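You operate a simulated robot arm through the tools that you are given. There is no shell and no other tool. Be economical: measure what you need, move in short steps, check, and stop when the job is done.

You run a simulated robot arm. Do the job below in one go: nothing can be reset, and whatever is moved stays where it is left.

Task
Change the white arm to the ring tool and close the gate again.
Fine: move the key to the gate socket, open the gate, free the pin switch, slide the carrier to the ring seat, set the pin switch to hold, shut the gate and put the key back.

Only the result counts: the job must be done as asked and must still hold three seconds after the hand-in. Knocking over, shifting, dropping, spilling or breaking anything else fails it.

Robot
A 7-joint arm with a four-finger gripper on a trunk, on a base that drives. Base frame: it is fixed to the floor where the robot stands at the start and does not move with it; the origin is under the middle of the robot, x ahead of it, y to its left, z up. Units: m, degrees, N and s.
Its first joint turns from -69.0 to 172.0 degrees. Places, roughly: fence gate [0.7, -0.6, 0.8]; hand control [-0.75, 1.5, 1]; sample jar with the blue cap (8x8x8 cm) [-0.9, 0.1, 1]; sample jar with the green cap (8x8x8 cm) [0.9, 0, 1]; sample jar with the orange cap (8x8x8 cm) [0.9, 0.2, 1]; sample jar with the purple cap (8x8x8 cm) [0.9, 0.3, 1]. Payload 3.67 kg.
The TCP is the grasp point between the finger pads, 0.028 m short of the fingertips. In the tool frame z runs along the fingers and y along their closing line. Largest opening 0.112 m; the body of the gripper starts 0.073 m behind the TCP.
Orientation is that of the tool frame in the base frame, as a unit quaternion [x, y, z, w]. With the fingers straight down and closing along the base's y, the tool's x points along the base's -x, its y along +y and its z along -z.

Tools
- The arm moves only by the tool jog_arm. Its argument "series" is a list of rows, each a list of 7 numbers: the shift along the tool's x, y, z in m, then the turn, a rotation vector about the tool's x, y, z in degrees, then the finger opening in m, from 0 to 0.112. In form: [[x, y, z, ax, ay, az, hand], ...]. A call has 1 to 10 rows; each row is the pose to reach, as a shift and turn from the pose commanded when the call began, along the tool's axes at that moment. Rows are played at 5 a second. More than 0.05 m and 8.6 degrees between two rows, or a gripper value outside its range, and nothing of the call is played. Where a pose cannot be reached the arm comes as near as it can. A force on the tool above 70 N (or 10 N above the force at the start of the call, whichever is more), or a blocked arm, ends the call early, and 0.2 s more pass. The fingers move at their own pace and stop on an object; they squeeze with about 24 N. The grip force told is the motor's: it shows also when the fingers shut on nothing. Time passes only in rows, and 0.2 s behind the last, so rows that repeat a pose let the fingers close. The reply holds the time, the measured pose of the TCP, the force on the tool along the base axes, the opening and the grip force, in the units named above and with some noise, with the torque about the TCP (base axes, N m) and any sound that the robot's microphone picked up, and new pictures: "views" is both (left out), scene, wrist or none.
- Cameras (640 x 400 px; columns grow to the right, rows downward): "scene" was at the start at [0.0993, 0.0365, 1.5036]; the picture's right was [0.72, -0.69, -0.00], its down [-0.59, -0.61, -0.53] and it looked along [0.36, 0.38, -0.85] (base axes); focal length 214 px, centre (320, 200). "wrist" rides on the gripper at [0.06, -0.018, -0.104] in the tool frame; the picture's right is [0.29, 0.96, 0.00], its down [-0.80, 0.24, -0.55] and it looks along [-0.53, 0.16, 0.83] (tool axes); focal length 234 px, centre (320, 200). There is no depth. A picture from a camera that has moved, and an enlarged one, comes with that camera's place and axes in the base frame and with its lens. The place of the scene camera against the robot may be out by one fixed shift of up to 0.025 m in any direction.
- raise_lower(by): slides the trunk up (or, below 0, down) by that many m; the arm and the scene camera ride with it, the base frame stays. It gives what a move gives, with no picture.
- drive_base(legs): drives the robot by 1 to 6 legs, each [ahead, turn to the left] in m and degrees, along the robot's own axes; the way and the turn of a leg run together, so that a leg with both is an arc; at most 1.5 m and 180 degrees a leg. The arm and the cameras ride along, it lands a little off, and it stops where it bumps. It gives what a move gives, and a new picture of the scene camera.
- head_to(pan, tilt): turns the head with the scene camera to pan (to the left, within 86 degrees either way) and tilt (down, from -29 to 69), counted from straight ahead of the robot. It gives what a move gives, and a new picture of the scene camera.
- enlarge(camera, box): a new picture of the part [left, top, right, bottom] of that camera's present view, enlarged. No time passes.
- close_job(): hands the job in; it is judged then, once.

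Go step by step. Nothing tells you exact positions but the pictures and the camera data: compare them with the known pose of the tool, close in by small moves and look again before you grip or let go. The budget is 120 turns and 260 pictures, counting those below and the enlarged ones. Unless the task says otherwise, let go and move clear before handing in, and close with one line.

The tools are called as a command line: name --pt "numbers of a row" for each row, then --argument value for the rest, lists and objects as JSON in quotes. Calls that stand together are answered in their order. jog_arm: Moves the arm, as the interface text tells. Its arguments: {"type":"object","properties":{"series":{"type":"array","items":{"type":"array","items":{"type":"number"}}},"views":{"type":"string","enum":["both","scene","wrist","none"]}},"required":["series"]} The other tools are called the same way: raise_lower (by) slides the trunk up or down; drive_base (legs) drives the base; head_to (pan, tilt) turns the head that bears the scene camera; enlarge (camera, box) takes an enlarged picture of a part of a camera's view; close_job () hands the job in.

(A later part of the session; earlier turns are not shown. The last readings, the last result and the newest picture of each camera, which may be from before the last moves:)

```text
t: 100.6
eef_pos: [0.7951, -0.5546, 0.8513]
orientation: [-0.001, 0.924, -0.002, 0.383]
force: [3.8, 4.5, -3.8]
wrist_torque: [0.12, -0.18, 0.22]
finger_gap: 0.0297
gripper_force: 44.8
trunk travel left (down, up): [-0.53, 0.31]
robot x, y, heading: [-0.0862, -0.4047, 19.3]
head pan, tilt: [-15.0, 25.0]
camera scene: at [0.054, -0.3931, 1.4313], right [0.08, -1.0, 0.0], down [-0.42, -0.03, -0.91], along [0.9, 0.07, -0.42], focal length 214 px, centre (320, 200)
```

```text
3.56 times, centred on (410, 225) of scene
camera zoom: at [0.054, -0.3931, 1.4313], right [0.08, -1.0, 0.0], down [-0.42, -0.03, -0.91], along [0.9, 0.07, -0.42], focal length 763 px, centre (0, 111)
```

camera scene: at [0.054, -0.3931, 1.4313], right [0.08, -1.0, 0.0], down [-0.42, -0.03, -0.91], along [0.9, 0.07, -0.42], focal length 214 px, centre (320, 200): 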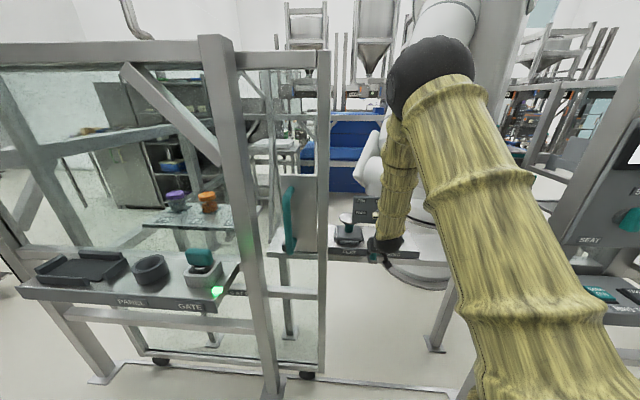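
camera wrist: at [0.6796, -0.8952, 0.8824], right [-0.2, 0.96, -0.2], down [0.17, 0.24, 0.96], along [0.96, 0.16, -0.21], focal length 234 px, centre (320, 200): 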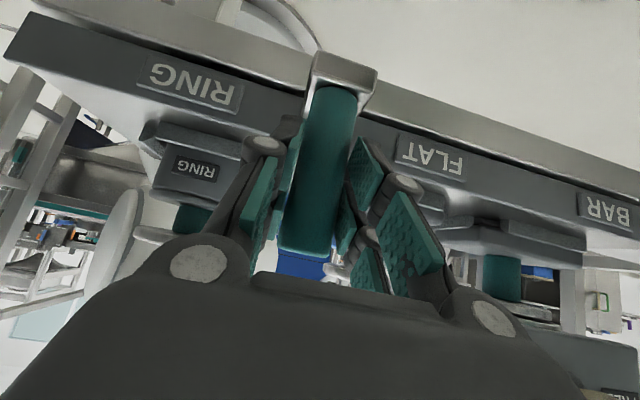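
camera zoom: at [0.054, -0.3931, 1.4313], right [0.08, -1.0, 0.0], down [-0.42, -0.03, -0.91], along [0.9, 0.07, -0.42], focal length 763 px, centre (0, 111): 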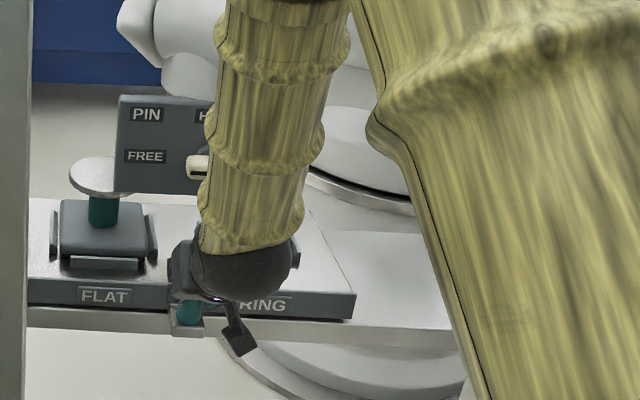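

Ring seat needs about 8 cm more. Moving 7 cm, then fine.

jog_arm --pt "0 0.025 0 0 0 0 0.0" --pt "0 0.05 0 0 0 0 0.0" --pt "0 0.07 0 0 0 0 0.0" --views "wrist"

enlarge --camera "scene" --box '[320, 170, 500, 280]'

```text
t: 101.4
eef_pos: [0.7953, -0.4845, 0.8505]
orientation: [-0.002, 0.924, -0.001, 0.383]
force: [0.5, 12.0, 0.9]
wrist_torque: [0.23, -0.41, -0.14]
finger_gap: 0.0294
gripper_force: 45.3
trunk travel left (down, up): [-0.53, 0.31]
robot x, y, heading: [-0.0892, -0.4073, 19.5]
head pan, tilt: [-15.0, 25.0]
camera wrist: at [0.6797, -0.5015, 0.8822], right [-0.21, 0.96, -0.21], down [0.17, 0.24, 0.96], along [0.96, 0.16, -0.21], focal length 234 px, centre (320, 200)
```

wrist: 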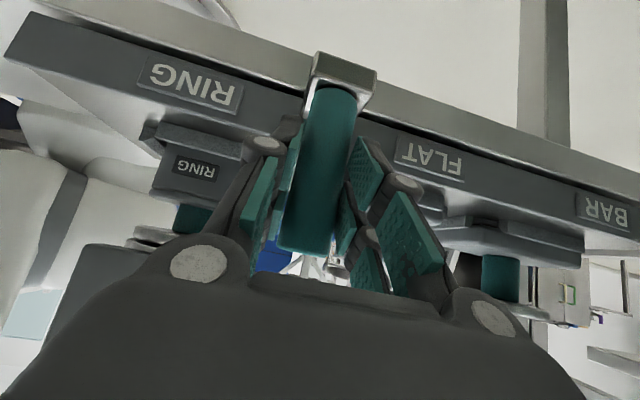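

```text
3.56 times, centred on (410, 225) of scene
camera zoom: at [0.0532, -0.393, 1.4315], right [0.08, -1.0, 0.0], down [-0.42, -0.03, -0.91], along [0.9, 0.07, -0.42], focal length 763 px, centre (0, 111)
```

zoom: 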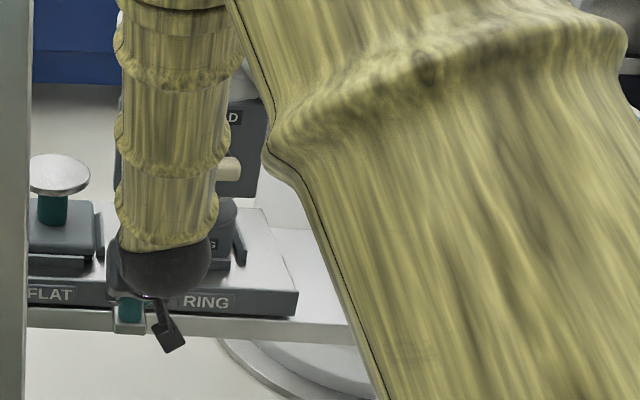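

jog_arm --pt "0 0.004 0 0 0 0 0.0" --pt "0 0.008 0 0 0 0 0.0" --pt "0 0.012 0 0 0 0 0.0" --views "none"

enlarge --camera "scene" --box '[320, 170, 500, 280]'

```text
t: 102.2
eef_pos: [0.7944, -0.4777, 0.8504]
orientation: [0.001, 0.924, -0.002, 0.383]
force: [4.4, -3.6, 1.8]
wrist_torque: [-0.03, 0.27, 0.26]
finger_gap: 0.0296
gripper_force: 45.5
trunk travel left (down, up): [-0.53, 0.31]
robot x, y, heading: [-0.0872, -0.4065, 19.2]
head pan, tilt: [-15.0, 25.0]
```

```text
3.56 times, centred on (410, 225) of scene
camera zoom: at [0.0534, -0.3959, 1.4315], right [0.07, -1.0, 0.0], down [-0.42, -0.03, -0.91], along [0.9, 0.07, -0.42], focal length 763 px, centre (0, 111)
```

zoom: 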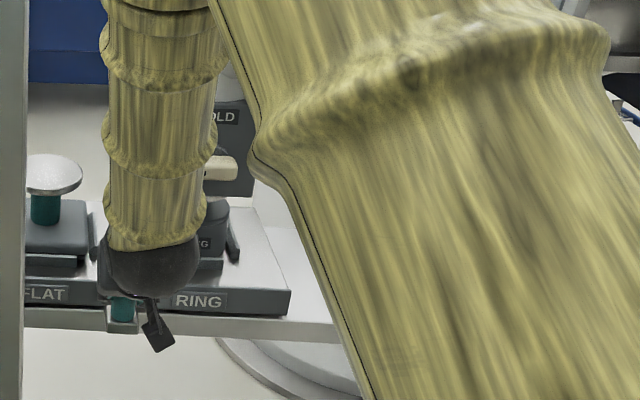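

jog_arm --pt "0 0.003 0 0 0 0 0.0" --pt "0 0.006 0 0 0 0 0.0" --views "none"

```text
t: 102.8
eef_pos: [0.7953, -0.4783, 0.8516]
orientation: [0.003, 0.924, -0.001, 0.382]
force: [2.7, -47.0, 6.6]
wrist_torque: [-1.11, -0.48, -0.71]
finger_gap: 0.0293
gripper_force: 45.0
trunk travel left (down, up): [-0.53, 0.31]
robot x, y, heading: [-0.0858, -0.4057, 19.0]
head pan, tilt: [-15.0, 25.0]
```

A firm end stop after exactly 0.40 m (two pitches): ring seat reached. Relieving the push, releasing and backing out.

jog_arm --pt "0 -0.008 0 0 0 0 0.0" --pt "0 -0.008 0 0 0 0 0.04" --pt "0 -0.008 0 0 0 0 0.08" --pt "0 -0.008 0 0 0 0 0.112" --pt "0 -0.008 -0.04 0 0 0 0.112" --pt "0 -0.008 -0.08 0 0 0 0.112" --pt "0 -0.008 -0.12 0 0 0 0.112" --views "both"

enlarge --camera "scene" --box '[300, 170, 460, 270]'

```text
t: 104.4
eef_pos: [0.7084, -0.4802, 0.9376]
orientation: [0.0, 0.923, -0.002, 0.385]
force: [-0.5, -0.1, 1.0]
wrist_torque: [-0.04, 0.0, -0.01]
finger_gap: 0.1119
gripper_force: 0.1
trunk travel left (down, up): [-0.53, 0.31]
robot x, y, heading: [-0.0848, -0.404, 19.3]
head pan, tilt: [-15.0, 25.0]
camera scene: at [0.0511, -0.3955, 1.4317], right [0.08, -1.0, 0.0], down [-0.42, -0.03, -0.91], along [0.9, 0.07, -0.42], focal length 214 px, centre (320, 200)
camera wrist: at [0.5926, -0.4963, 0.9685], right [-0.2, 0.96, -0.21], down [0.17, 0.24, 0.96], along [0.96, 0.16, -0.21], focal length 234 px, centre (320, 200)
```

scene: 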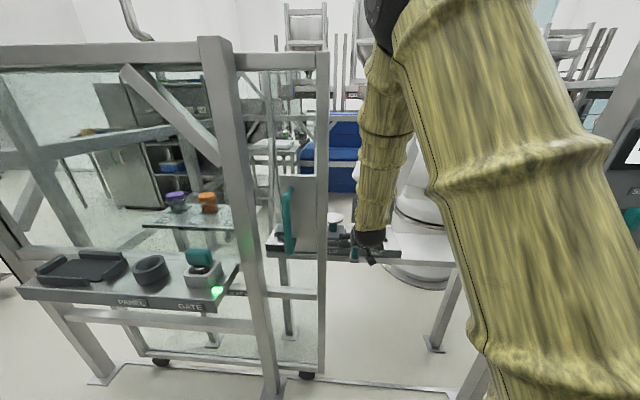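
wrist: 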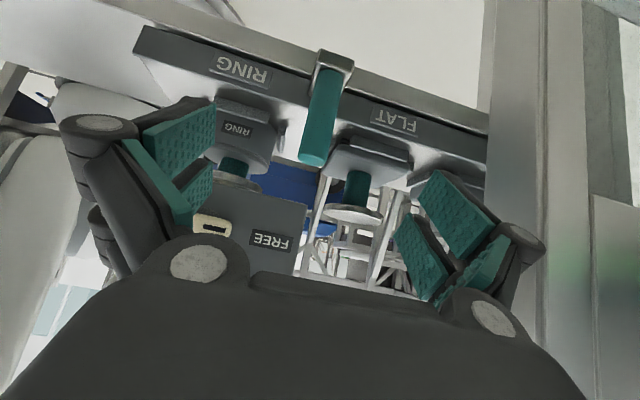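

```text
4.00 times, centred on (380, 220) of scene
camera zoom: at [0.0511, -0.3955, 1.4317], right [0.08, -1.0, 0.0], down [-0.42, -0.03, -0.91], along [0.9, 0.07, -0.42], focal length 858 px, centre (80, 120)
```

zoom: 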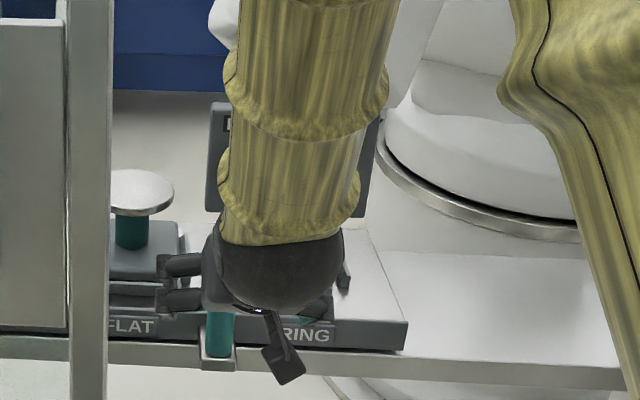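

Rack sits with RING under the arm. Now pitch the hand level and roll it to grip the knob (now horizontal).

jog_arm --pt "-0.008 0 -0.006 0 -7.5 0 0.112" --pt "-0.017 -0.02 -0.011 0 -15 0 0.112" --pt "-0.025 -0.04 -0.017 0 -22.5 0 0.112" --pt "-0.034 -0.06 -0.023 0 -30 0 0.112" --pt "-0.042 -0.08 -0.028 0 -37.5 0 0.112" --pt "-0.051 -0.1 -0.034 0 -45 0 0.112" --views "none"

jog_arm --pt "0 0 0 0 0 -8.4 0.1" --pt "0 0 0 0 0 -16.8 0.07" --pt "0 0 0 0 0 -25.2 0.06" --pt "0 0 0 0 0 -33.6 0.06" --pt "0 0 0 0 0 -42 0.06" --pt "0 0 0 0 0 -50.4 0.06" --pt "0 0 0 0 0 -58.8 0.06" --pt "0 0 0 0 0 -67.2 0.06" --pt "0 0 0 0 0 -75.6 0.06" --pt "0 0 0 0 0 -84 0.06" --views "both"

```text
t: 105.8
eef_pos: [0.7227, -0.58, 0.9955]
orientation: [0.0, 0.706, 0.0, 0.708]
force: [0.3, 0.4, 0.0]
wrist_torque: [0.0, -0.02, 0.0]
finger_gap: 0.1121
gripper_force: 0.0
trunk travel left (down, up): [-0.53, 0.31]
robot x, y, heading: [-0.0893, -0.4057, 19.2]
head pan, tilt: [-15.0, 25.0]
```

```text
t: 108.0
eef_pos: [0.7205, -0.5943, 0.9906]
orientation: [-0.466, 0.536, -0.473, 0.521]
force: [-0.1, 0.1, 0.1]
wrist_torque: [0.02, 0.0, -0.02]
finger_gap: 0.0599
gripper_force: 0.0
trunk travel left (down, up): [-0.53, 0.31]
robot x, y, heading: [-0.0857, -0.4045, 19.2]
head pan, tilt: [-15.0, 25.0]
camera scene: at [0.0533, -0.396, 1.4315], right [0.08, -1.0, 0.0], down [-0.42, -0.03, -0.91], along [0.9, 0.07, -0.42], focal length 214 px, centre (320, 200)
camera wrist: at [0.6166, -0.6503, 1.0018], right [-0.01, -0.17, -0.98], down [-0.54, 0.83, -0.14], along [0.84, 0.53, -0.1], focal length 234 px, centre (320, 200)
```

scene: 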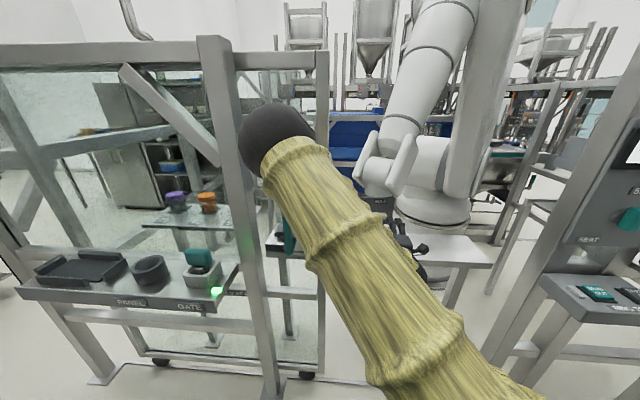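
wrist: 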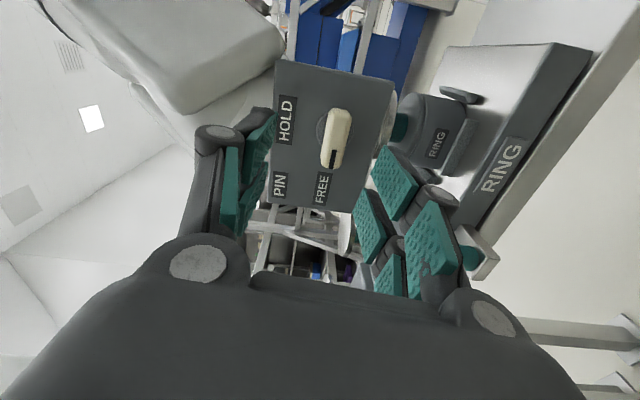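

jog_arm --pt "-0.008 0.01 0.02 0 -0.6 -3.4 0.06" --pt "-0.0164 0.021 0.05 0 -1.2 -6.8 0.06" --pt "-0.0164 0.021 0.08 0 -1.2 -6.8 0.06" --views "wrist"

```text
t: 108.8
eef_pos: [0.8027, -0.5596, 0.9777]
orientation: [0.509, -0.489, 0.5, -0.502]
force: [0.4, -0.7, -0.6]
wrist_torque: [0.01, -0.03, 0.0]
finger_gap: 0.0597
gripper_force: 0.1
trunk travel left (down, up): [-0.53, 0.31]
robot x, y, heading: [-0.0888, -0.4062, 19.5]
head pan, tilt: [-15.0, 25.0]
camera wrist: at [0.7007, -0.6205, 0.9965], right [0.01, -0.31, -0.95], down [-0.57, 0.78, -0.26], along [0.82, 0.55, -0.17], focal length 234 px, centre (320, 200)
```

wrist: 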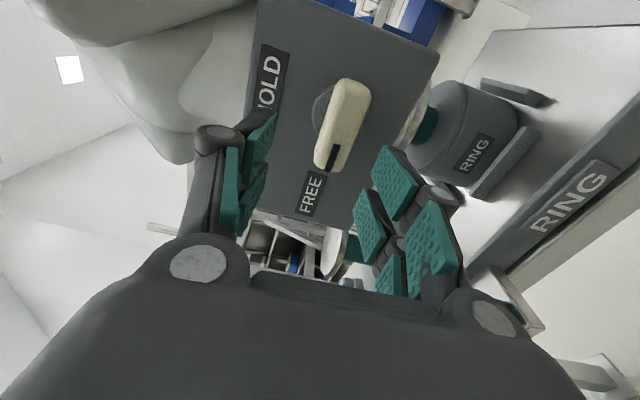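

jog_arm --pt "0.008 0.003 0.01 0 1.2 1 0.06" --pt "0.0165 0.0067 0.025 0 1.2 1 0.06" --pt "0.0165 0.0067 0.042 0 1.2 1 0.06" --pt "0.0165 0.0067 0.042 0 1.2 1 0.06" --views "wrist"

```text
t: 109.8
eef_pos: [0.8442, -0.5753, 0.9694]
orientation: [-0.499, 0.5, -0.5, 0.501]
force: [-0.1, 0.7, 0.5]
wrist_torque: [0.03, 0.03, -0.03]
finger_gap: 0.0598
gripper_force: 0.1
trunk travel left (down, up): [-0.53, 0.31]
robot x, y, heading: [-0.0884, -0.4051, 19.5]
head pan, tilt: [-15.0, 25.0]
camera wrist: at [0.7406, -0.6349, 0.9883], right [0.0, -0.29, -0.96], down [-0.55, 0.8, -0.24], along [0.83, 0.53, -0.16], focal length 234 px, centre (320, 200)
```

wrist: 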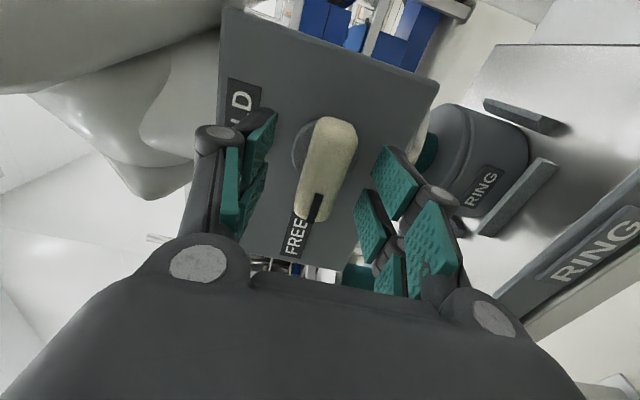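

Aligned. Move in 11 mm and grip.

jog_arm --pt "0 -0.001 0.011 0 0 0 0.06" --pt "0 -0.001 0.011 0 0 0 0.03" --pt "0 -0.001 0.011 0 0 0 0.01" --pt "0 -0.001 0.011 0 0 0 0.0" --pt "0 -0.001 0.011 0 0 0 0.0" --views "none"

jog_arm --pt "0 0 0 0 0 7 0.0" --pt "0 0 0 0 0 14 0.0" --pt "0 0 0 0 0 22 0.0" --pt "0 0 0 0 0 30 0.0" --views "wrist"

```text
t: 111.0
eef_pos: [0.8547, -0.5758, 0.9672]
orientation: [-0.499, 0.501, -0.5, 0.5]
force: [-13.1, 2.4, -22.2]
wrist_torque: [0.04, 0.65, 0.1]
finger_gap: 0.0241
gripper_force: 44.6
trunk travel left (down, up): [-0.53, 0.31]
robot x, y, heading: [-0.0896, -0.4031, 19.7]
head pan, tilt: [-15.0, 25.0]
```

```text
t: 112.0
eef_pos: [0.8548, -0.5762, 0.9704]
orientation: [-0.353, 0.613, -0.352, 0.613]
force: [-27.5, 2.7, -31.6]
wrist_torque: [0.08, 0.66, 0.54]
finger_gap: 0.0237
gripper_force: 44.9
trunk travel left (down, up): [-0.53, 0.31]
robot x, y, heading: [-0.0871, -0.4102, 19.1]
head pan, tilt: [-15.0, 25.0]
camera wrist: at [0.7513, -0.636, 0.955], right [0.0, 0.23, -0.97], down [-0.55, 0.81, 0.19], along [0.83, 0.54, 0.13], focal length 234 px, centre (320, 200)
```

wrist: 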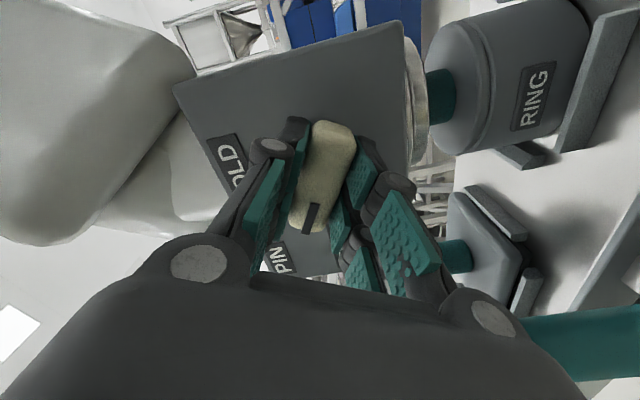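

jog_arm --pt "0 0 -0.002 0 0 8 0.0" --pt "0 0 -0.002 0 0 16 0.0" --pt "0 0 -0.002 0 0 24 0.0" --pt "0 0 -0.002 0 0 32 0.0" --pt "0 0 -0.002 0 0 40 0.0" --pt "0 0 -0.002 0 0 48 0.0" --pt "0 0 -0.002 0 0 55 0.0" --pt "0 0 -0.002 0 0 61 0.0" --views "wrist"

```text
t: 113.8
eef_pos: [0.8554, -0.5777, 0.9705]
orientation: [0.009, 0.707, 0.006, 0.708]
force: [-1.2, -8.2, -17.4]
wrist_torque: [-1.19, 1.11, -0.21]
finger_gap: 0.024
gripper_force: 44.9
trunk travel left (down, up): [-0.53, 0.31]
robot x, y, heading: [-0.0904, -0.4097, 19.4]
head pan, tilt: [-15.0, 25.0]
camera wrist: at [0.7514, -0.5937, 0.9103], right [0.0, 0.96, -0.27], down [-0.55, 0.22, 0.8], along [0.83, 0.15, 0.53], focal length 234 px, centre (320, 200)
```

wrist: 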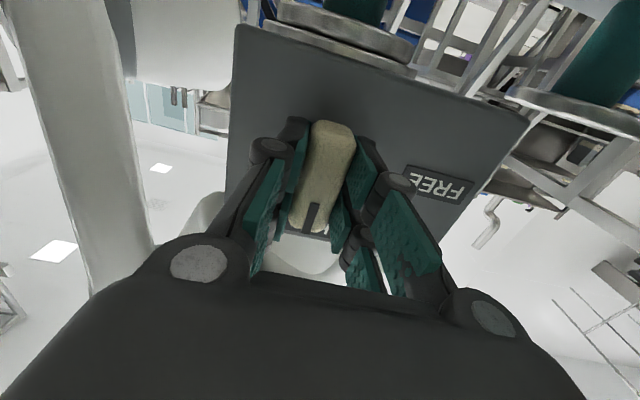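

Knob is up at HOLD against its stop. Releasing and backing out to check.

jog_arm --pt "0 0 0 0 0 -1 0.03" --pt "0 0 0 0 0 -1 0.06" --pt "0 0 0 0 0 -1 0.06" --pt "0 0 -0.03 0 0 -1 0.06" --pt "-0.02 0 -0.07 0 0 -1 0.08" --pt "-0.04 0 -0.11 0 0 -1 0.1" --pt "-0.06 0 -0.15 0 0 -1 0.112" --views "both"

enlarge --camera "wrist" --box '[200, 0, 520, 200]'

```text
t: 115.4
eef_pos: [0.7013, -0.5764, 1.0345]
orientation: [0.0, 0.706, 0.001, 0.708]
force: [-0.3, 0.3, 0.4]
wrist_torque: [0.01, 0.03, -0.02]
finger_gap: 0.1123
gripper_force: 0.1
trunk travel left (down, up): [-0.53, 0.31]
robot x, y, heading: [-0.087, -0.407, 19.4]
head pan, tilt: [-15.0, 25.0]
camera scene: at [0.0515, -0.3955, 1.4317], right [0.08, -1.0, 0.0], down [-0.42, -0.03, -0.91], along [0.9, 0.07, -0.42], focal length 214 px, centre (320, 200)
camera wrist: at [0.5983, -0.5943, 0.9733], right [0.0, 0.96, -0.29], down [-0.56, 0.24, 0.8], along [0.83, 0.16, 0.53], focal length 234 px, centre (320, 200)
```

scene: 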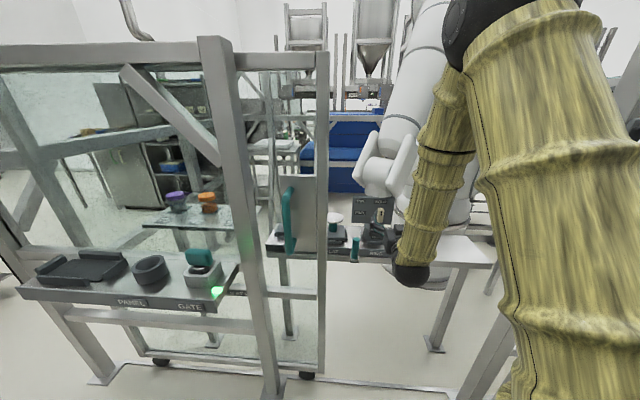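
wrist: 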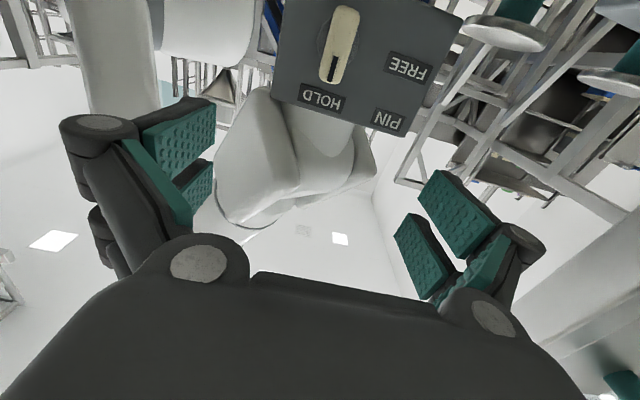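

```text
2.00 times, centred on (360, 100) of wrist
camera zoom: at [0.5983, -0.5943, 0.9733], right [0.0, 0.96, -0.29], down [-0.56, 0.24, 0.8], along [0.83, 0.16, 0.53], focal length 468 px, centre (240, 400)
```

zoom: 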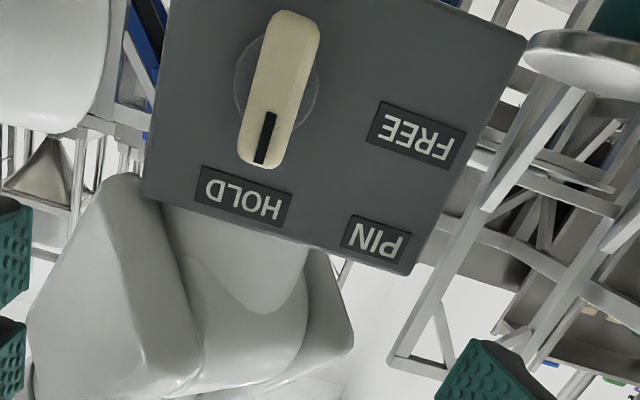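

HOLD confirmed, RING is under the arm. Now withdraw from the cell and reposition for closing the gate.

drive_base --legs '[[-0.25, 0], [0, -49], [0.07, 0], [0, 70]]'

enlarge --camera "wrist" --box '[0, 0, 640, 400]'

```text
t: 123.1
eef_pos: [0.532, -0.3796, 1.0314]
orientation: [-0.136, 0.692, 0.14, 0.695]
force: [0.4, -0.4, -1.5]
wrist_torque: [0.01, -0.01, -0.05]
finger_gap: 0.1119
gripper_force: 0.0
trunk travel left (down, up): [-0.53, 0.31]
robot x, y, heading: [-0.2606, -0.5261, 41.7]
head pan, tilt: [-15.0, 25.0]
camera scene: at [-0.1425, -0.4621, 1.4315], right [0.45, -0.89, 0.0], down [-0.38, -0.19, -0.91], along [0.81, 0.41, -0.42], focal length 214 px, centre (320, 200)
```

scene: 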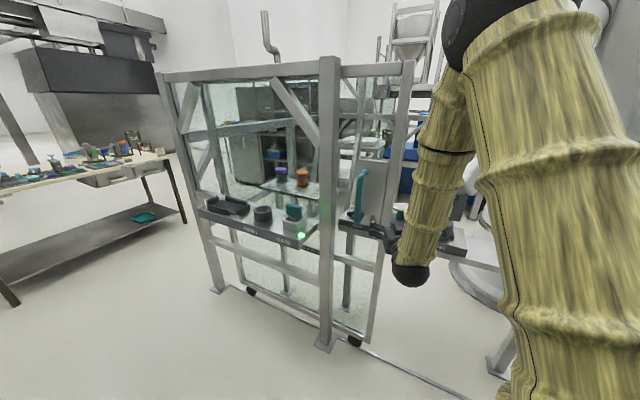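

```text
1.00 times, centred on (320, 200) of wrist (not enlarged: the box is as wide or as high as the picture)
camera zoom: at [0.4437, -0.4353, 0.9719], right [-0.36, 0.89, -0.29], down [-0.6, 0.01, 0.8], along [0.71, 0.46, 0.53], focal length 234 px, centre (320, 200)
```

zoom: 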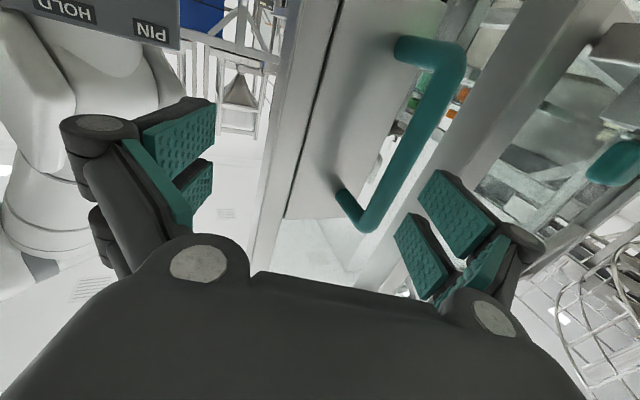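

jog_arm --pt "-0.01 0.012 -0.03 3 6.3 1.3 0.112" --pt "-0.02 0.023 -0.055 6.1 12.7 2.5 0.112" --pt "-0.04 0.055 -0.05 9.1 19 3.8 0.112" --pt "-0.05 0.085 -0.04 12.2 25.4 5 0.112" --pt "-0.06 0.12 -0.025 15.2 31.7 6.3 0.112" --pt "-0.07 0.1515 -0.013 18.3 38 7.5 0.112" --pt "-0.07 0.1515 -0.013 21.3 44.4 8.8 0.112" --views "wrist"

head_to --pan -20 --tilt 25

```text
t: 124.7
eef_pos: [0.4502, -0.2257, 1.108]
orientation: [-0.021, 0.912, -0.022, 0.409]
force: [-2.6, 1.4, -0.3]
wrist_torque: [-0.09, -0.11, -0.12]
finger_gap: 0.1123
gripper_force: 0.0
out of reach, approached as far as the arm can: row 6
trunk travel left (down, up): [-0.53, 0.31]
robot x, y, heading: [-0.2655, -0.5245, 41.9]
head pan, tilt: [-15.0, 25.0]
camera wrist: at [0.3332, -0.2436, 1.1336], right [-0.21, 0.94, -0.27], down [0.11, 0.3, 0.95], along [0.97, 0.17, -0.17], focal length 234 px, centre (320, 200)
```

wrist: 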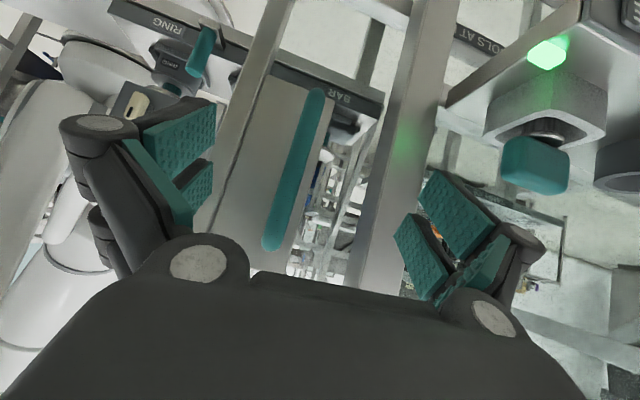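

```text
t: 125.4
eef_pos: [0.4556, -0.2341, 1.1071]
orientation: [-0.02, 0.913, -0.018, 0.408]
force: [0.6, -0.4, -0.6]
wrist_torque: [0.07, 0.0, 0.08]
finger_gap: 0.1122
gripper_force: 0.0
trunk travel left (down, up): [-0.53, 0.31]
robot x, y, heading: [-0.2651, -0.5247, 41.9]
head pan, tilt: [-20.0, 25.0]
camera scene: at [-0.1385, -0.4701, 1.4315], right [0.37, -0.93, 0.0], down [-0.39, -0.16, -0.91], along [0.84, 0.34, -0.42], focal length 214 px, centre (320, 200)
```

scene: 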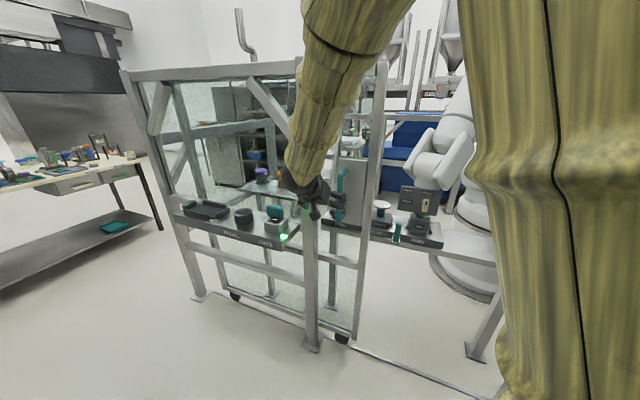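

jog_arm --pt "-0.028 0 0.034 -0.9 0 2.9 0.112" --pt "-0.056 0 0.068 -0.9 0 2.9 0.112" --pt "-0.083 0 0.1 -0.9 0 2.9 0.112" --views "wrist"

```text
t: 126.2
eef_pos: [0.5949, -0.2457, 1.0884]
orientation: [0.022, 0.924, 0.017, 0.382]
force: [1.5, -0.1, -0.2]
wrist_torque: [0.02, 0.04, -0.01]
finger_gap: 0.1116
gripper_force: 0.1
trunk travel left (down, up): [-0.53, 0.31]
robot x, y, heading: [-0.265, -0.5236, 42.1]
head pan, tilt: [-20.0, 25.0]
camera wrist: at [0.4795, -0.2614, 1.1195], right [-0.18, 0.97, -0.16], down [0.18, 0.19, 0.97], along [0.97, 0.14, -0.21], focal length 234 px, centre (320, 200)
```

wrist: 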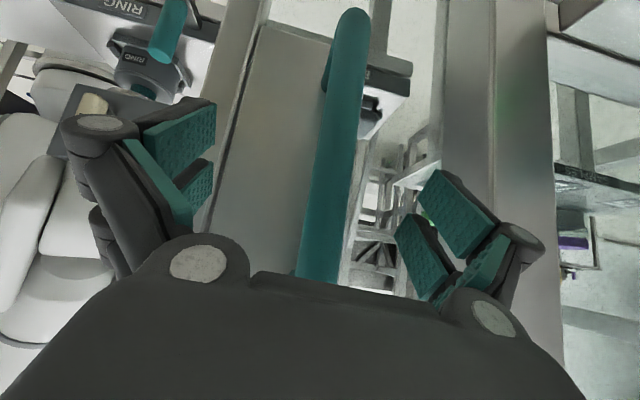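

Bar between the pads. Gripping and sliding the gate back to the right.

jog_arm --pt "0 0 0 0 0 -1.5 0.08" --pt "0 0 0 0 0 -2.5 0.04" --pt "0 0 0 0 0 -2.5 0.0" --pt "0 0 0 0 0 -2.5 0.0" --pt "0 0 0 0 0 -2.5 0.0" --views "none"

jog_arm --pt "0 -0.03 0 0 0 0 0.0" --pt "0 -0.06 0 0 0 0 0.0" --pt "0 -0.09 0 0 0 0 0.0" --pt "0 -0.12 0 0 0 0 0.0" --pt "0 -0.15 0 0 0 0 0.0" --views "scene"

```text
t: 127.4
eef_pos: [0.5911, -0.246, 1.0917]
orientation: [-0.001, 0.923, 0.01, 0.384]
force: [-4.3, 2.6, 2.3]
wrist_torque: [-0.37, -0.18, 0.1]
finger_gap: 0.0251
gripper_force: 45.3
trunk travel left (down, up): [-0.53, 0.31]
robot x, y, heading: [-0.2658, -0.5237, 41.9]
head pan, tilt: [-20.0, 25.0]
```

```text
t: 128.6
eef_pos: [0.5908, -0.3983, 1.0917]
orientation: [0.003, 0.923, 0.01, 0.385]
force: [-8.6, -7.7, 28.1]
wrist_torque: [-0.3, -1.06, -0.2]
finger_gap: 0.0247
gripper_force: 45.5
trunk travel left (down, up): [-0.53, 0.31]
robot x, y, heading: [-0.2633, -0.5259, 41.7]
head pan, tilt: [-20.0, 25.0]
camera scene: at [-0.1423, -0.4726, 1.4322], right [0.37, -0.93, 0.0], down [-0.39, -0.15, -0.91], along [0.84, 0.34, -0.42], focal length 214 px, centre (320, 200)
```

scene: 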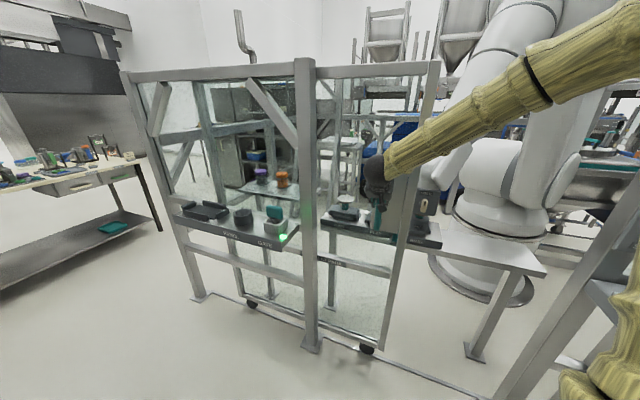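

jog_arm --pt "-0.002 -0.04 -0.002 0 0 0 0.0" --pt "-0.003 -0.08 -0.003 0 0 0 0.0" --pt "-0.0035 -0.12 -0.0035 0 0 0 0.0" --pt "-0.004 -0.16 -0.004 0 0 0 0.0" --pt "-0.0045 -0.2 -0.0045 0 0 0 0.0" --pt "-0.005 -0.24 -0.005 0 0 0 0.0" --pt "-0.006 -0.28 -0.006 0 0 0 0.0" --views "scene"

```text
t: 130.2
eef_pos: [0.5982, -0.7001, 1.0967]
orientation: [0.157, 0.901, 0.042, 0.403]
force: [-40.4, -10.1, -25.2]
wrist_torque: [-2.33, 0.81, -0.27]
finger_gap: 0.0305
gripper_force: 45.3
trunk travel left (down, up): [-0.53, 0.31]
robot x, y, heading: [-0.2667, -0.5216, 41.5]
head pan, tilt: [-20.0, 25.0]
camera scene: at [-0.1396, -0.4786, 1.4319], right [0.37, -0.93, -0.01], down [-0.39, -0.15, -0.91], along [0.84, 0.34, -0.42], focal length 214 px, centre (320, 200)
```

scene: 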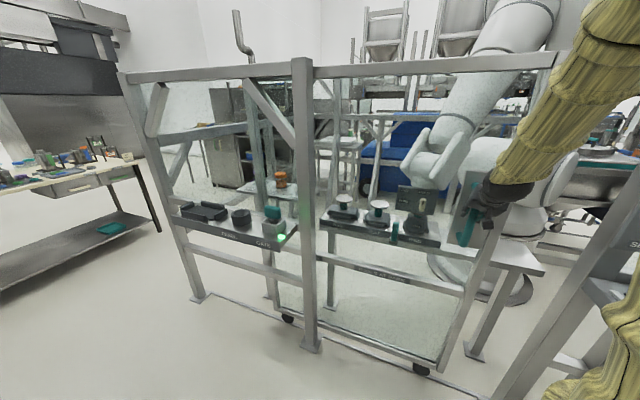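

The gate is mostly back; the arm is twisting, so release, re-pose the base and finish from there.

jog_arm --pt "0 0 0 0 0 0 0.05" --pt "0 0 0 0 0 0 0.112" --pt "0 0 0 0 0 0 0.112" --pt "0.01 0 -0.03 0 0 0 0.112" --pt "0.03 0 -0.06 0 0 0 0.112" --pt "0.05 0 -0.09 0 0 0 0.112" --views "none"

drive_base --legs '[[0, -18], [0.09, 0]]'

enlarge --camera "wrist" --box '[0, 0, 640, 400]'

```text
t: 131.6
eef_pos: [0.4936, -0.6751, 1.1208]
orientation: [0.001, 0.923, 0.009, 0.384]
force: [-0.7, 0.4, 0.8]
wrist_torque: [-0.02, -0.04, 0.01]
finger_gap: 0.1121
gripper_force: 0.1
trunk travel left (down, up): [-0.53, 0.31]
robot x, y, heading: [-0.2628, -0.5246, 41.9]
head pan, tilt: [-20.0, 25.0]
```

```text
t: 133.7
eef_pos: [0.495, -0.8646, 1.1191]
orientation: [0.144, 0.913, -0.051, 0.379]
force: [1.1, 0.4, -1.0]
wrist_torque: [-0.04, 0.01, -0.03]
finger_gap: 0.1121
gripper_force: 0.1
trunk travel left (down, up): [-0.53, 0.31]
robot x, y, heading: [-0.1821, -0.4856, 24.1]
head pan, tilt: [-20.0, 25.0]
camera scene: at [-0.0396, -0.4731, 1.4313], right [0.07, -1.0, 0.0], down [-0.42, -0.03, -0.91], along [0.9, 0.06, -0.42], focal length 214 px, centre (320, 200)
```

scene: 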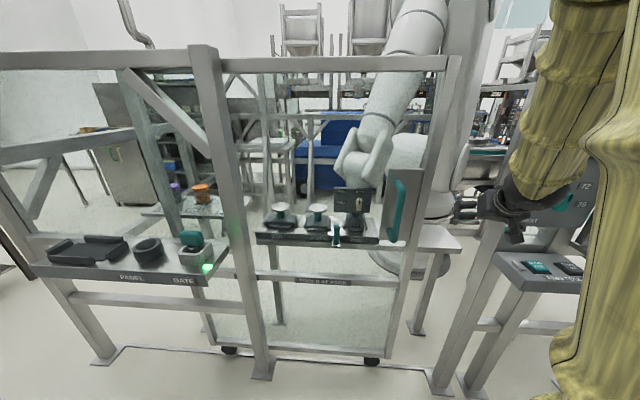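

```text
1.00 times, centred on (320, 200) of wrist (not enlarged: the box is as wide or as high as the picture)
camera zoom: at [0.3807, -0.8465, 1.1492], right [0.1, 0.98, -0.19], down [0.23, 0.16, 0.96], along [0.97, -0.14, -0.21], focal length 234 px, centre (320, 200)
```

zoom: 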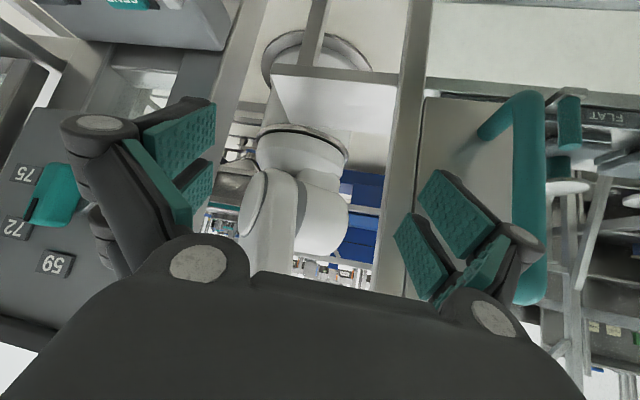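

Bar now at y≈−0.70. Realigning in front of it.

jog_arm --pt "0.015 0.037 -0.011 -3.2 0 -3.2 0.112" --pt "0.03 0.075 -0.022 -6.4 0.1 -6.4 0.112" --pt "0.045 0.112 -0.032 -9.5 0.2 -9.6 0.112" --pt "0.061 0.15 -0.043 -12.7 0.3 -12.8 0.112" --pt "0.061 0.15 -0.043 -12.7 0.3 -12.8 0.112" --views "wrist"

```text
t: 135.1
eef_pos: [0.469, -0.7112, 1.0722]
orientation: [0.029, 0.934, 0.053, 0.352]
force: [0.8, 0.5, -0.2]
wrist_torque: [-0.05, -0.01, 0.02]
finger_gap: 0.1123
gripper_force: 0.0
trunk travel left (down, up): [-0.53, 0.31]
robot x, y, heading: [-0.1819, -0.4904, 24.1]
head pan, tilt: [-20.0, 25.0]
stopped in row 5: the arm was blocked; the commanded pose is now the measured one
camera wrist: at [0.3568, -0.7307, 1.1086], right [-0.2, 0.98, -0.07], down [0.24, 0.12, 0.96], along [0.95, 0.17, -0.25], focal length 234 px, centre (320, 200)
```

wrist: 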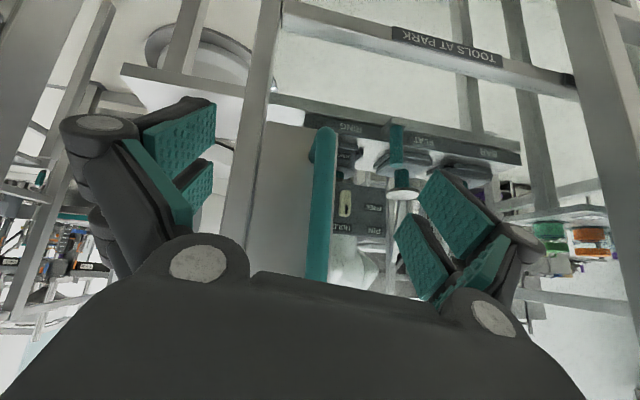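

jog_arm --pt "-0.03 0.006 0.017 1.2 0 -1.4 0.112" --pt "-0.06 0.012 0.034 2.4 0 -2.8 0.112" --pt "-0.085 0.017 0.048 3.6 0 -4 0.112" --pt "-0.105 0.021 0.059 4.5 0 -5.2 0.112" --pt "-0.105 0.021 0.059 4.5 0 -5.2 0.112" --views "wrist"

```text
t: 136.3
eef_pos: [0.5871, -0.6959, 1.1022]
orientation: [0.001, 0.935, -0.001, 0.355]
force: [0.2, 0.3, -0.3]
wrist_torque: [0.02, 0.01, 0.03]
finger_gap: 0.1119
gripper_force: 0.2
trunk travel left (down, up): [-0.53, 0.31]
robot x, y, heading: [-0.1811, -0.4826, 23.9]
head pan, tilt: [-20.0, 25.0]
camera wrist: at [0.4751, -0.7122, 1.1401], right [-0.21, 0.96, -0.19], down [0.23, 0.24, 0.94], along [0.95, 0.16, -0.27], focal length 234 px, centre (320, 200)
```

wrist: 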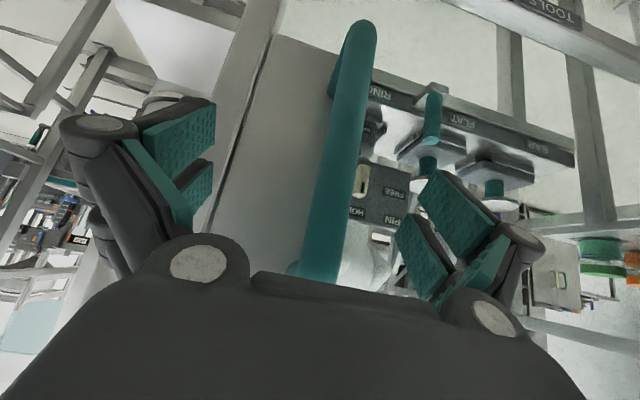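

Bar is centred in the hand; grip and slide right until it stops (≈ −0.962).

jog_arm --pt "0 0.003 0 0 0 0 0.07" --pt "0 0.003 0 0 0 0 0.03" --pt "0 0.003 0 0 0 0 0.0" --pt "0 0.003 0 0 0 0 0.0" --views "none"

jog_arm --pt "0 -0.03 0 0 0 0 0.0" --pt "0 -0.06 0 0 0 0 0.0" --pt "0 -0.09 0 0 0 0 0.0" --pt "0 -0.12 0 0 0 0 0.0" --pt "0 -0.15 0 0 0 0 0.0" --pt "0 -0.18 0 0 0 0 0.0" --pt "0 -0.21 0 0 0 0 0.0" --views "scene"

```text
t: 137.3
eef_pos: [0.5885, -0.693, 1.1017]
orientation: [0.001, 0.935, 0.0, 0.354]
force: [0.8, -0.7, 0.9]
wrist_torque: [-0.15, 0.19, -0.17]
finger_gap: 0.0248
gripper_force: 45.4
trunk travel left (down, up): [-0.53, 0.31]
robot x, y, heading: [-0.1807, -0.4865, 24.0]
head pan, tilt: [-20.0, 25.0]
```

```text
t: 138.9
eef_pos: [0.5869, -0.9074, 1.1012]
orientation: [0.003, 0.935, -0.001, 0.355]
force: [8.8, -8.7, 5.0]
wrist_torque: [-0.24, 0.05, -0.42]
finger_gap: 0.0249
gripper_force: 44.9
trunk travel left (down, up): [-0.53, 0.31]
robot x, y, heading: [-0.1801, -0.4858, 24.0]
head pan, tilt: [-20.0, 25.0]
camera scene: at [-0.0409, -0.4764, 1.4317], right [0.07, -1.0, 0.0], down [-0.42, -0.03, -0.91], along [0.9, 0.06, -0.42], focal length 214 px, centre (320, 200)
```

scene: 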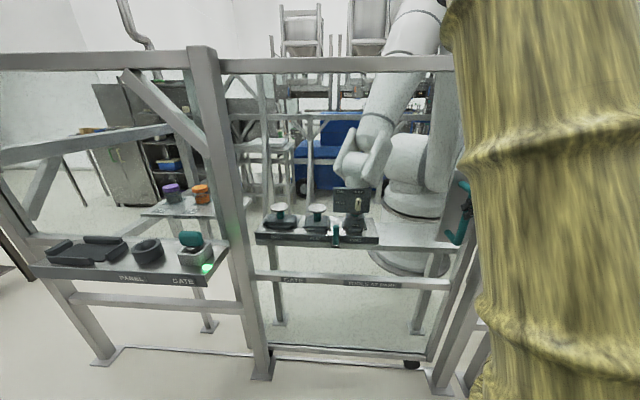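

jog_arm --pt "0 -0.02 0 0 0 0 0.0" --pt "0 -0.04 0 0 0 0 0.0" --pt "0 -0.055 0 0 0 0 0.0" --pt "0 -0.062 0 0 0 0 0.0" --pt "0 -0.068 0 0 0 0 0.0" --views "scene"

```text
t: 140.1
eef_pos: [0.5886, -0.9614, 1.1017]
orientation: [-0.003, 0.936, 0.001, 0.353]
force: [-12.3, 41.0, -5.3]
wrist_torque: [0.39, -0.68, 1.46]
finger_gap: 0.0245
gripper_force: 44.9
trunk travel left (down, up): [-0.53, 0.31]
robot x, y, heading: [-0.1777, -0.4858, 24.3]
head pan, tilt: [-20.0, 25.0]
camera scene: at [-0.0425, -0.4689, 1.4314], right [0.07, -1.0, 0.0], down [-0.42, -0.03, -0.91], along [0.9, 0.07, -0.42], focal length 214 px, centre (320, 200)
```

scene: 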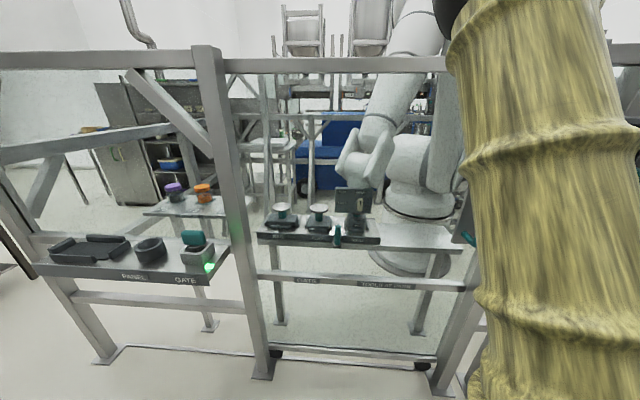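

At the closed stop (same −0.961 as at the start). Relieve, release, back off.

jog_arm --pt "0 0.006 0 0 0 0 0.0" --pt "0 0.006 0 0 0 0 0.05" --pt "0 0.006 0 0 0 0 0.112" --pt "0 0.006 0 0 0 0 0.112" --pt "0.02 0.006 -0.02 0 0 0 0.112" --pt "0.04 0.006 -0.04 0 0 0 0.112" --pt "0.07 0.006 -0.07 0 0 0 0.112" --views "both"

```text
t: 141.7
eef_pos: [0.4858, -0.9634, 1.1112]
orientation: [0.0, 0.935, -0.001, 0.355]
force: [-0.8, 0.3, -0.1]
wrist_torque: [-0.04, 0.0, 0.02]
finger_gap: 0.1119
gripper_force: 0.1
trunk travel left (down, up): [-0.53, 0.31]
robot x, y, heading: [-0.1829, -0.4874, 24.1]
head pan, tilt: [-20.0, 25.0]
camera scene: at [-0.0432, -0.473, 1.4318], right [0.07, -1.0, 0.0], down [-0.42, -0.03, -0.91], along [0.9, 0.06, -0.42], focal length 214 px, centre (320, 200)
camera wrist: at [0.3734, -0.9805, 1.1479], right [-0.21, 0.96, -0.19], down [0.23, 0.24, 0.94], along [0.95, 0.16, -0.27], focal length 234 px, centre (320, 200)
```

scene: 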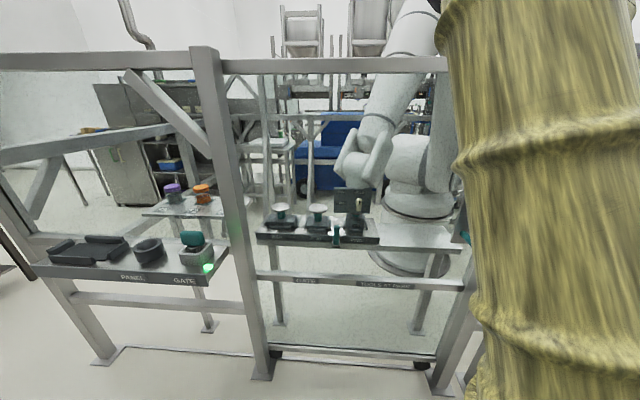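
wrist: 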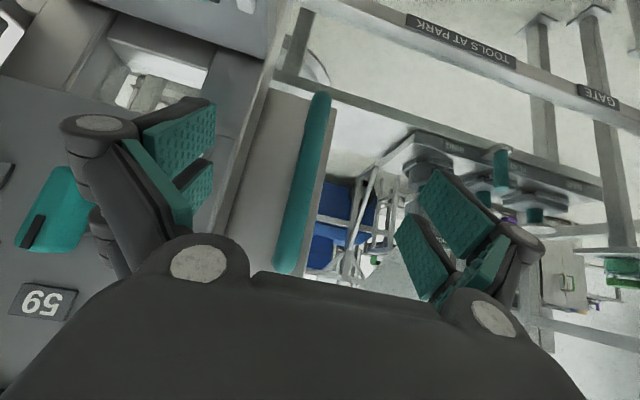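

Gate closed. Now tuck the hand (tool down) and drive back to the key position.

jog_arm --pt "-0.003 0.02 -0.02 0 7 0 0.112" --pt "-0.006 0.05 -0.04 0 14 0 0.112" --pt "-0.01 0.08 -0.06 0 21 0 0.112" --pt "-0.013 0.11 -0.08 0 28 0 0.112" --pt "-0.016 0.14 -0.1 0 35 0 0.112" --pt "-0.0187 0.16 -0.104 0 41.6 0 0.112" --views "none"

drive_base --legs '[[0, 74], [0.493, 0], [0, -60.6]]'

```text
t: 143.1
eef_pos: [0.4323, -0.8198, 1.1843]
orientation: [0.014, 1.0, 0.015, -0.011]
force: [0.9, -0.4, 0.6]
wrist_torque: [0.0, 0.04, -0.04]
finger_gap: 0.1122
gripper_force: 0.0
trunk travel left (down, up): [-0.53, 0.31]
robot x, y, heading: [-0.183, -0.4869, 24.0]
head pan, tilt: [-20.0, 25.0]
```

```text
t: 151.8
eef_pos: [0.4259, -0.1863, 1.1848]
orientation: [-0.1, 0.995, 0.009, -0.013]
force: [-0.8, -0.4, -1.0]
wrist_torque: [-0.01, 0.02, 0.0]
finger_gap: 0.112
gripper_force: 0.0
trunk travel left (down, up): [-0.53, 0.31]
robot x, y, heading: [-0.2474, -0.0034, 37.2]
head pan, tilt: [-20.0, 25.0]
camera scene: at [-0.1178, 0.0425, 1.4315], right [0.3, -0.96, 0.0], down [-0.4, -0.12, -0.91], along [0.87, 0.27, -0.42], focal length 214 px, centre (320, 200)
```

scene: 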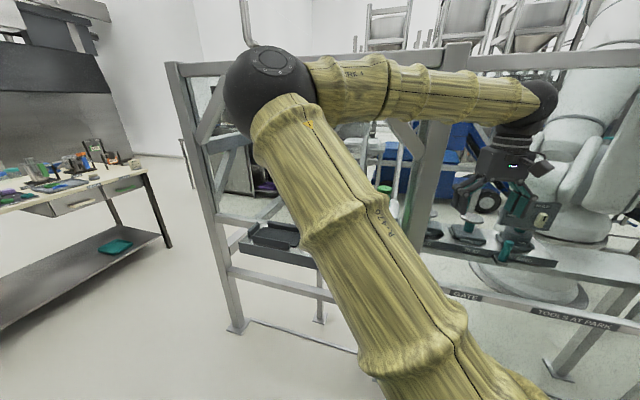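

The elbow sits on the left this time, but clear. I'll carefully move over the key.

jog_arm --pt "-0.02 0.03 0 0.2 -0.4 3 0.112" --pt "-0.045 0.06 0 0.5 -0.8 6 0.112" --pt "-0.07 0.09 0 0.9 -1.6 9 0.112" --pt "-0.095 0.12 0 0.9 -1.6 11.5 0.112" --pt "-0.122 0.15 0 0.9 -1.6 11.5 0.112" --pt "-0.15 0.182 0.0 0.9 -1.6 11.5 0.112" --pt "-0.15 0.182 0.0 0.9 -1.6 11.5 0.112" --views "both"

```text
t: 153.4
eef_pos: [0.5445, 0.015, 1.1852]
orientation: [0.001, 1.0, 0.0, 0.002]
force: [0.4, -0.1, 0.0]
wrist_torque: [0.0, -0.04, -0.02]
finger_gap: 0.112
gripper_force: 0.1
out of reach, approached as far as the arm can: row 6, 7
trunk travel left (down, up): [-0.53, 0.31]
robot x, y, heading: [-0.2455, -0.0068, 37.1]
head pan, tilt: [-20.0, 25.0]
camera scene: at [-0.1176, 0.0425, 1.4315], right [0.3, -0.96, 0.0], down [-0.4, -0.12, -0.91], along [0.87, 0.27, -0.42], focal length 214 px, centre (320, 200)
camera wrist: at [0.4861, -0.0021, 1.2894], right [-0.29, 0.96, 0.0], down [0.8, 0.24, 0.56], along [0.53, 0.16, -0.83], focal length 234 px, centre (320, 200)
```

scene: 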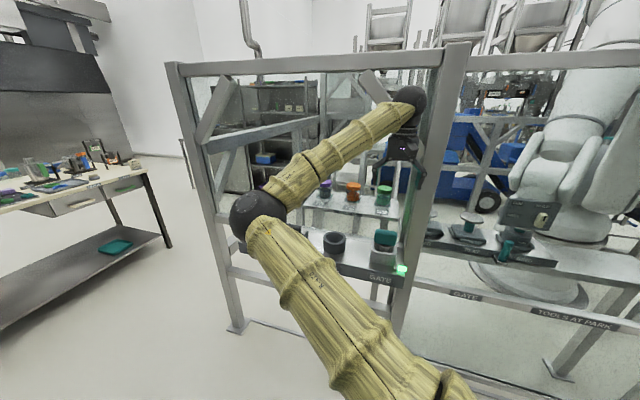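
wrist: 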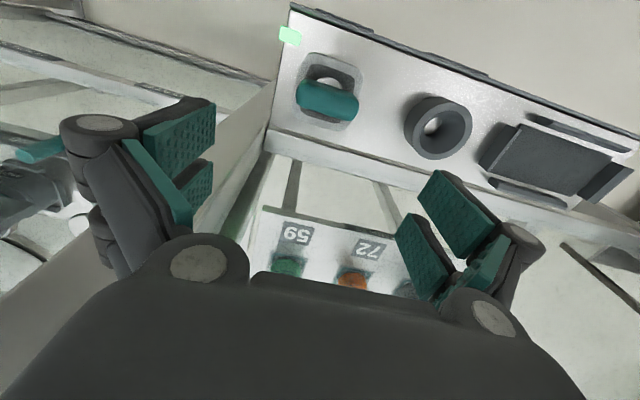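

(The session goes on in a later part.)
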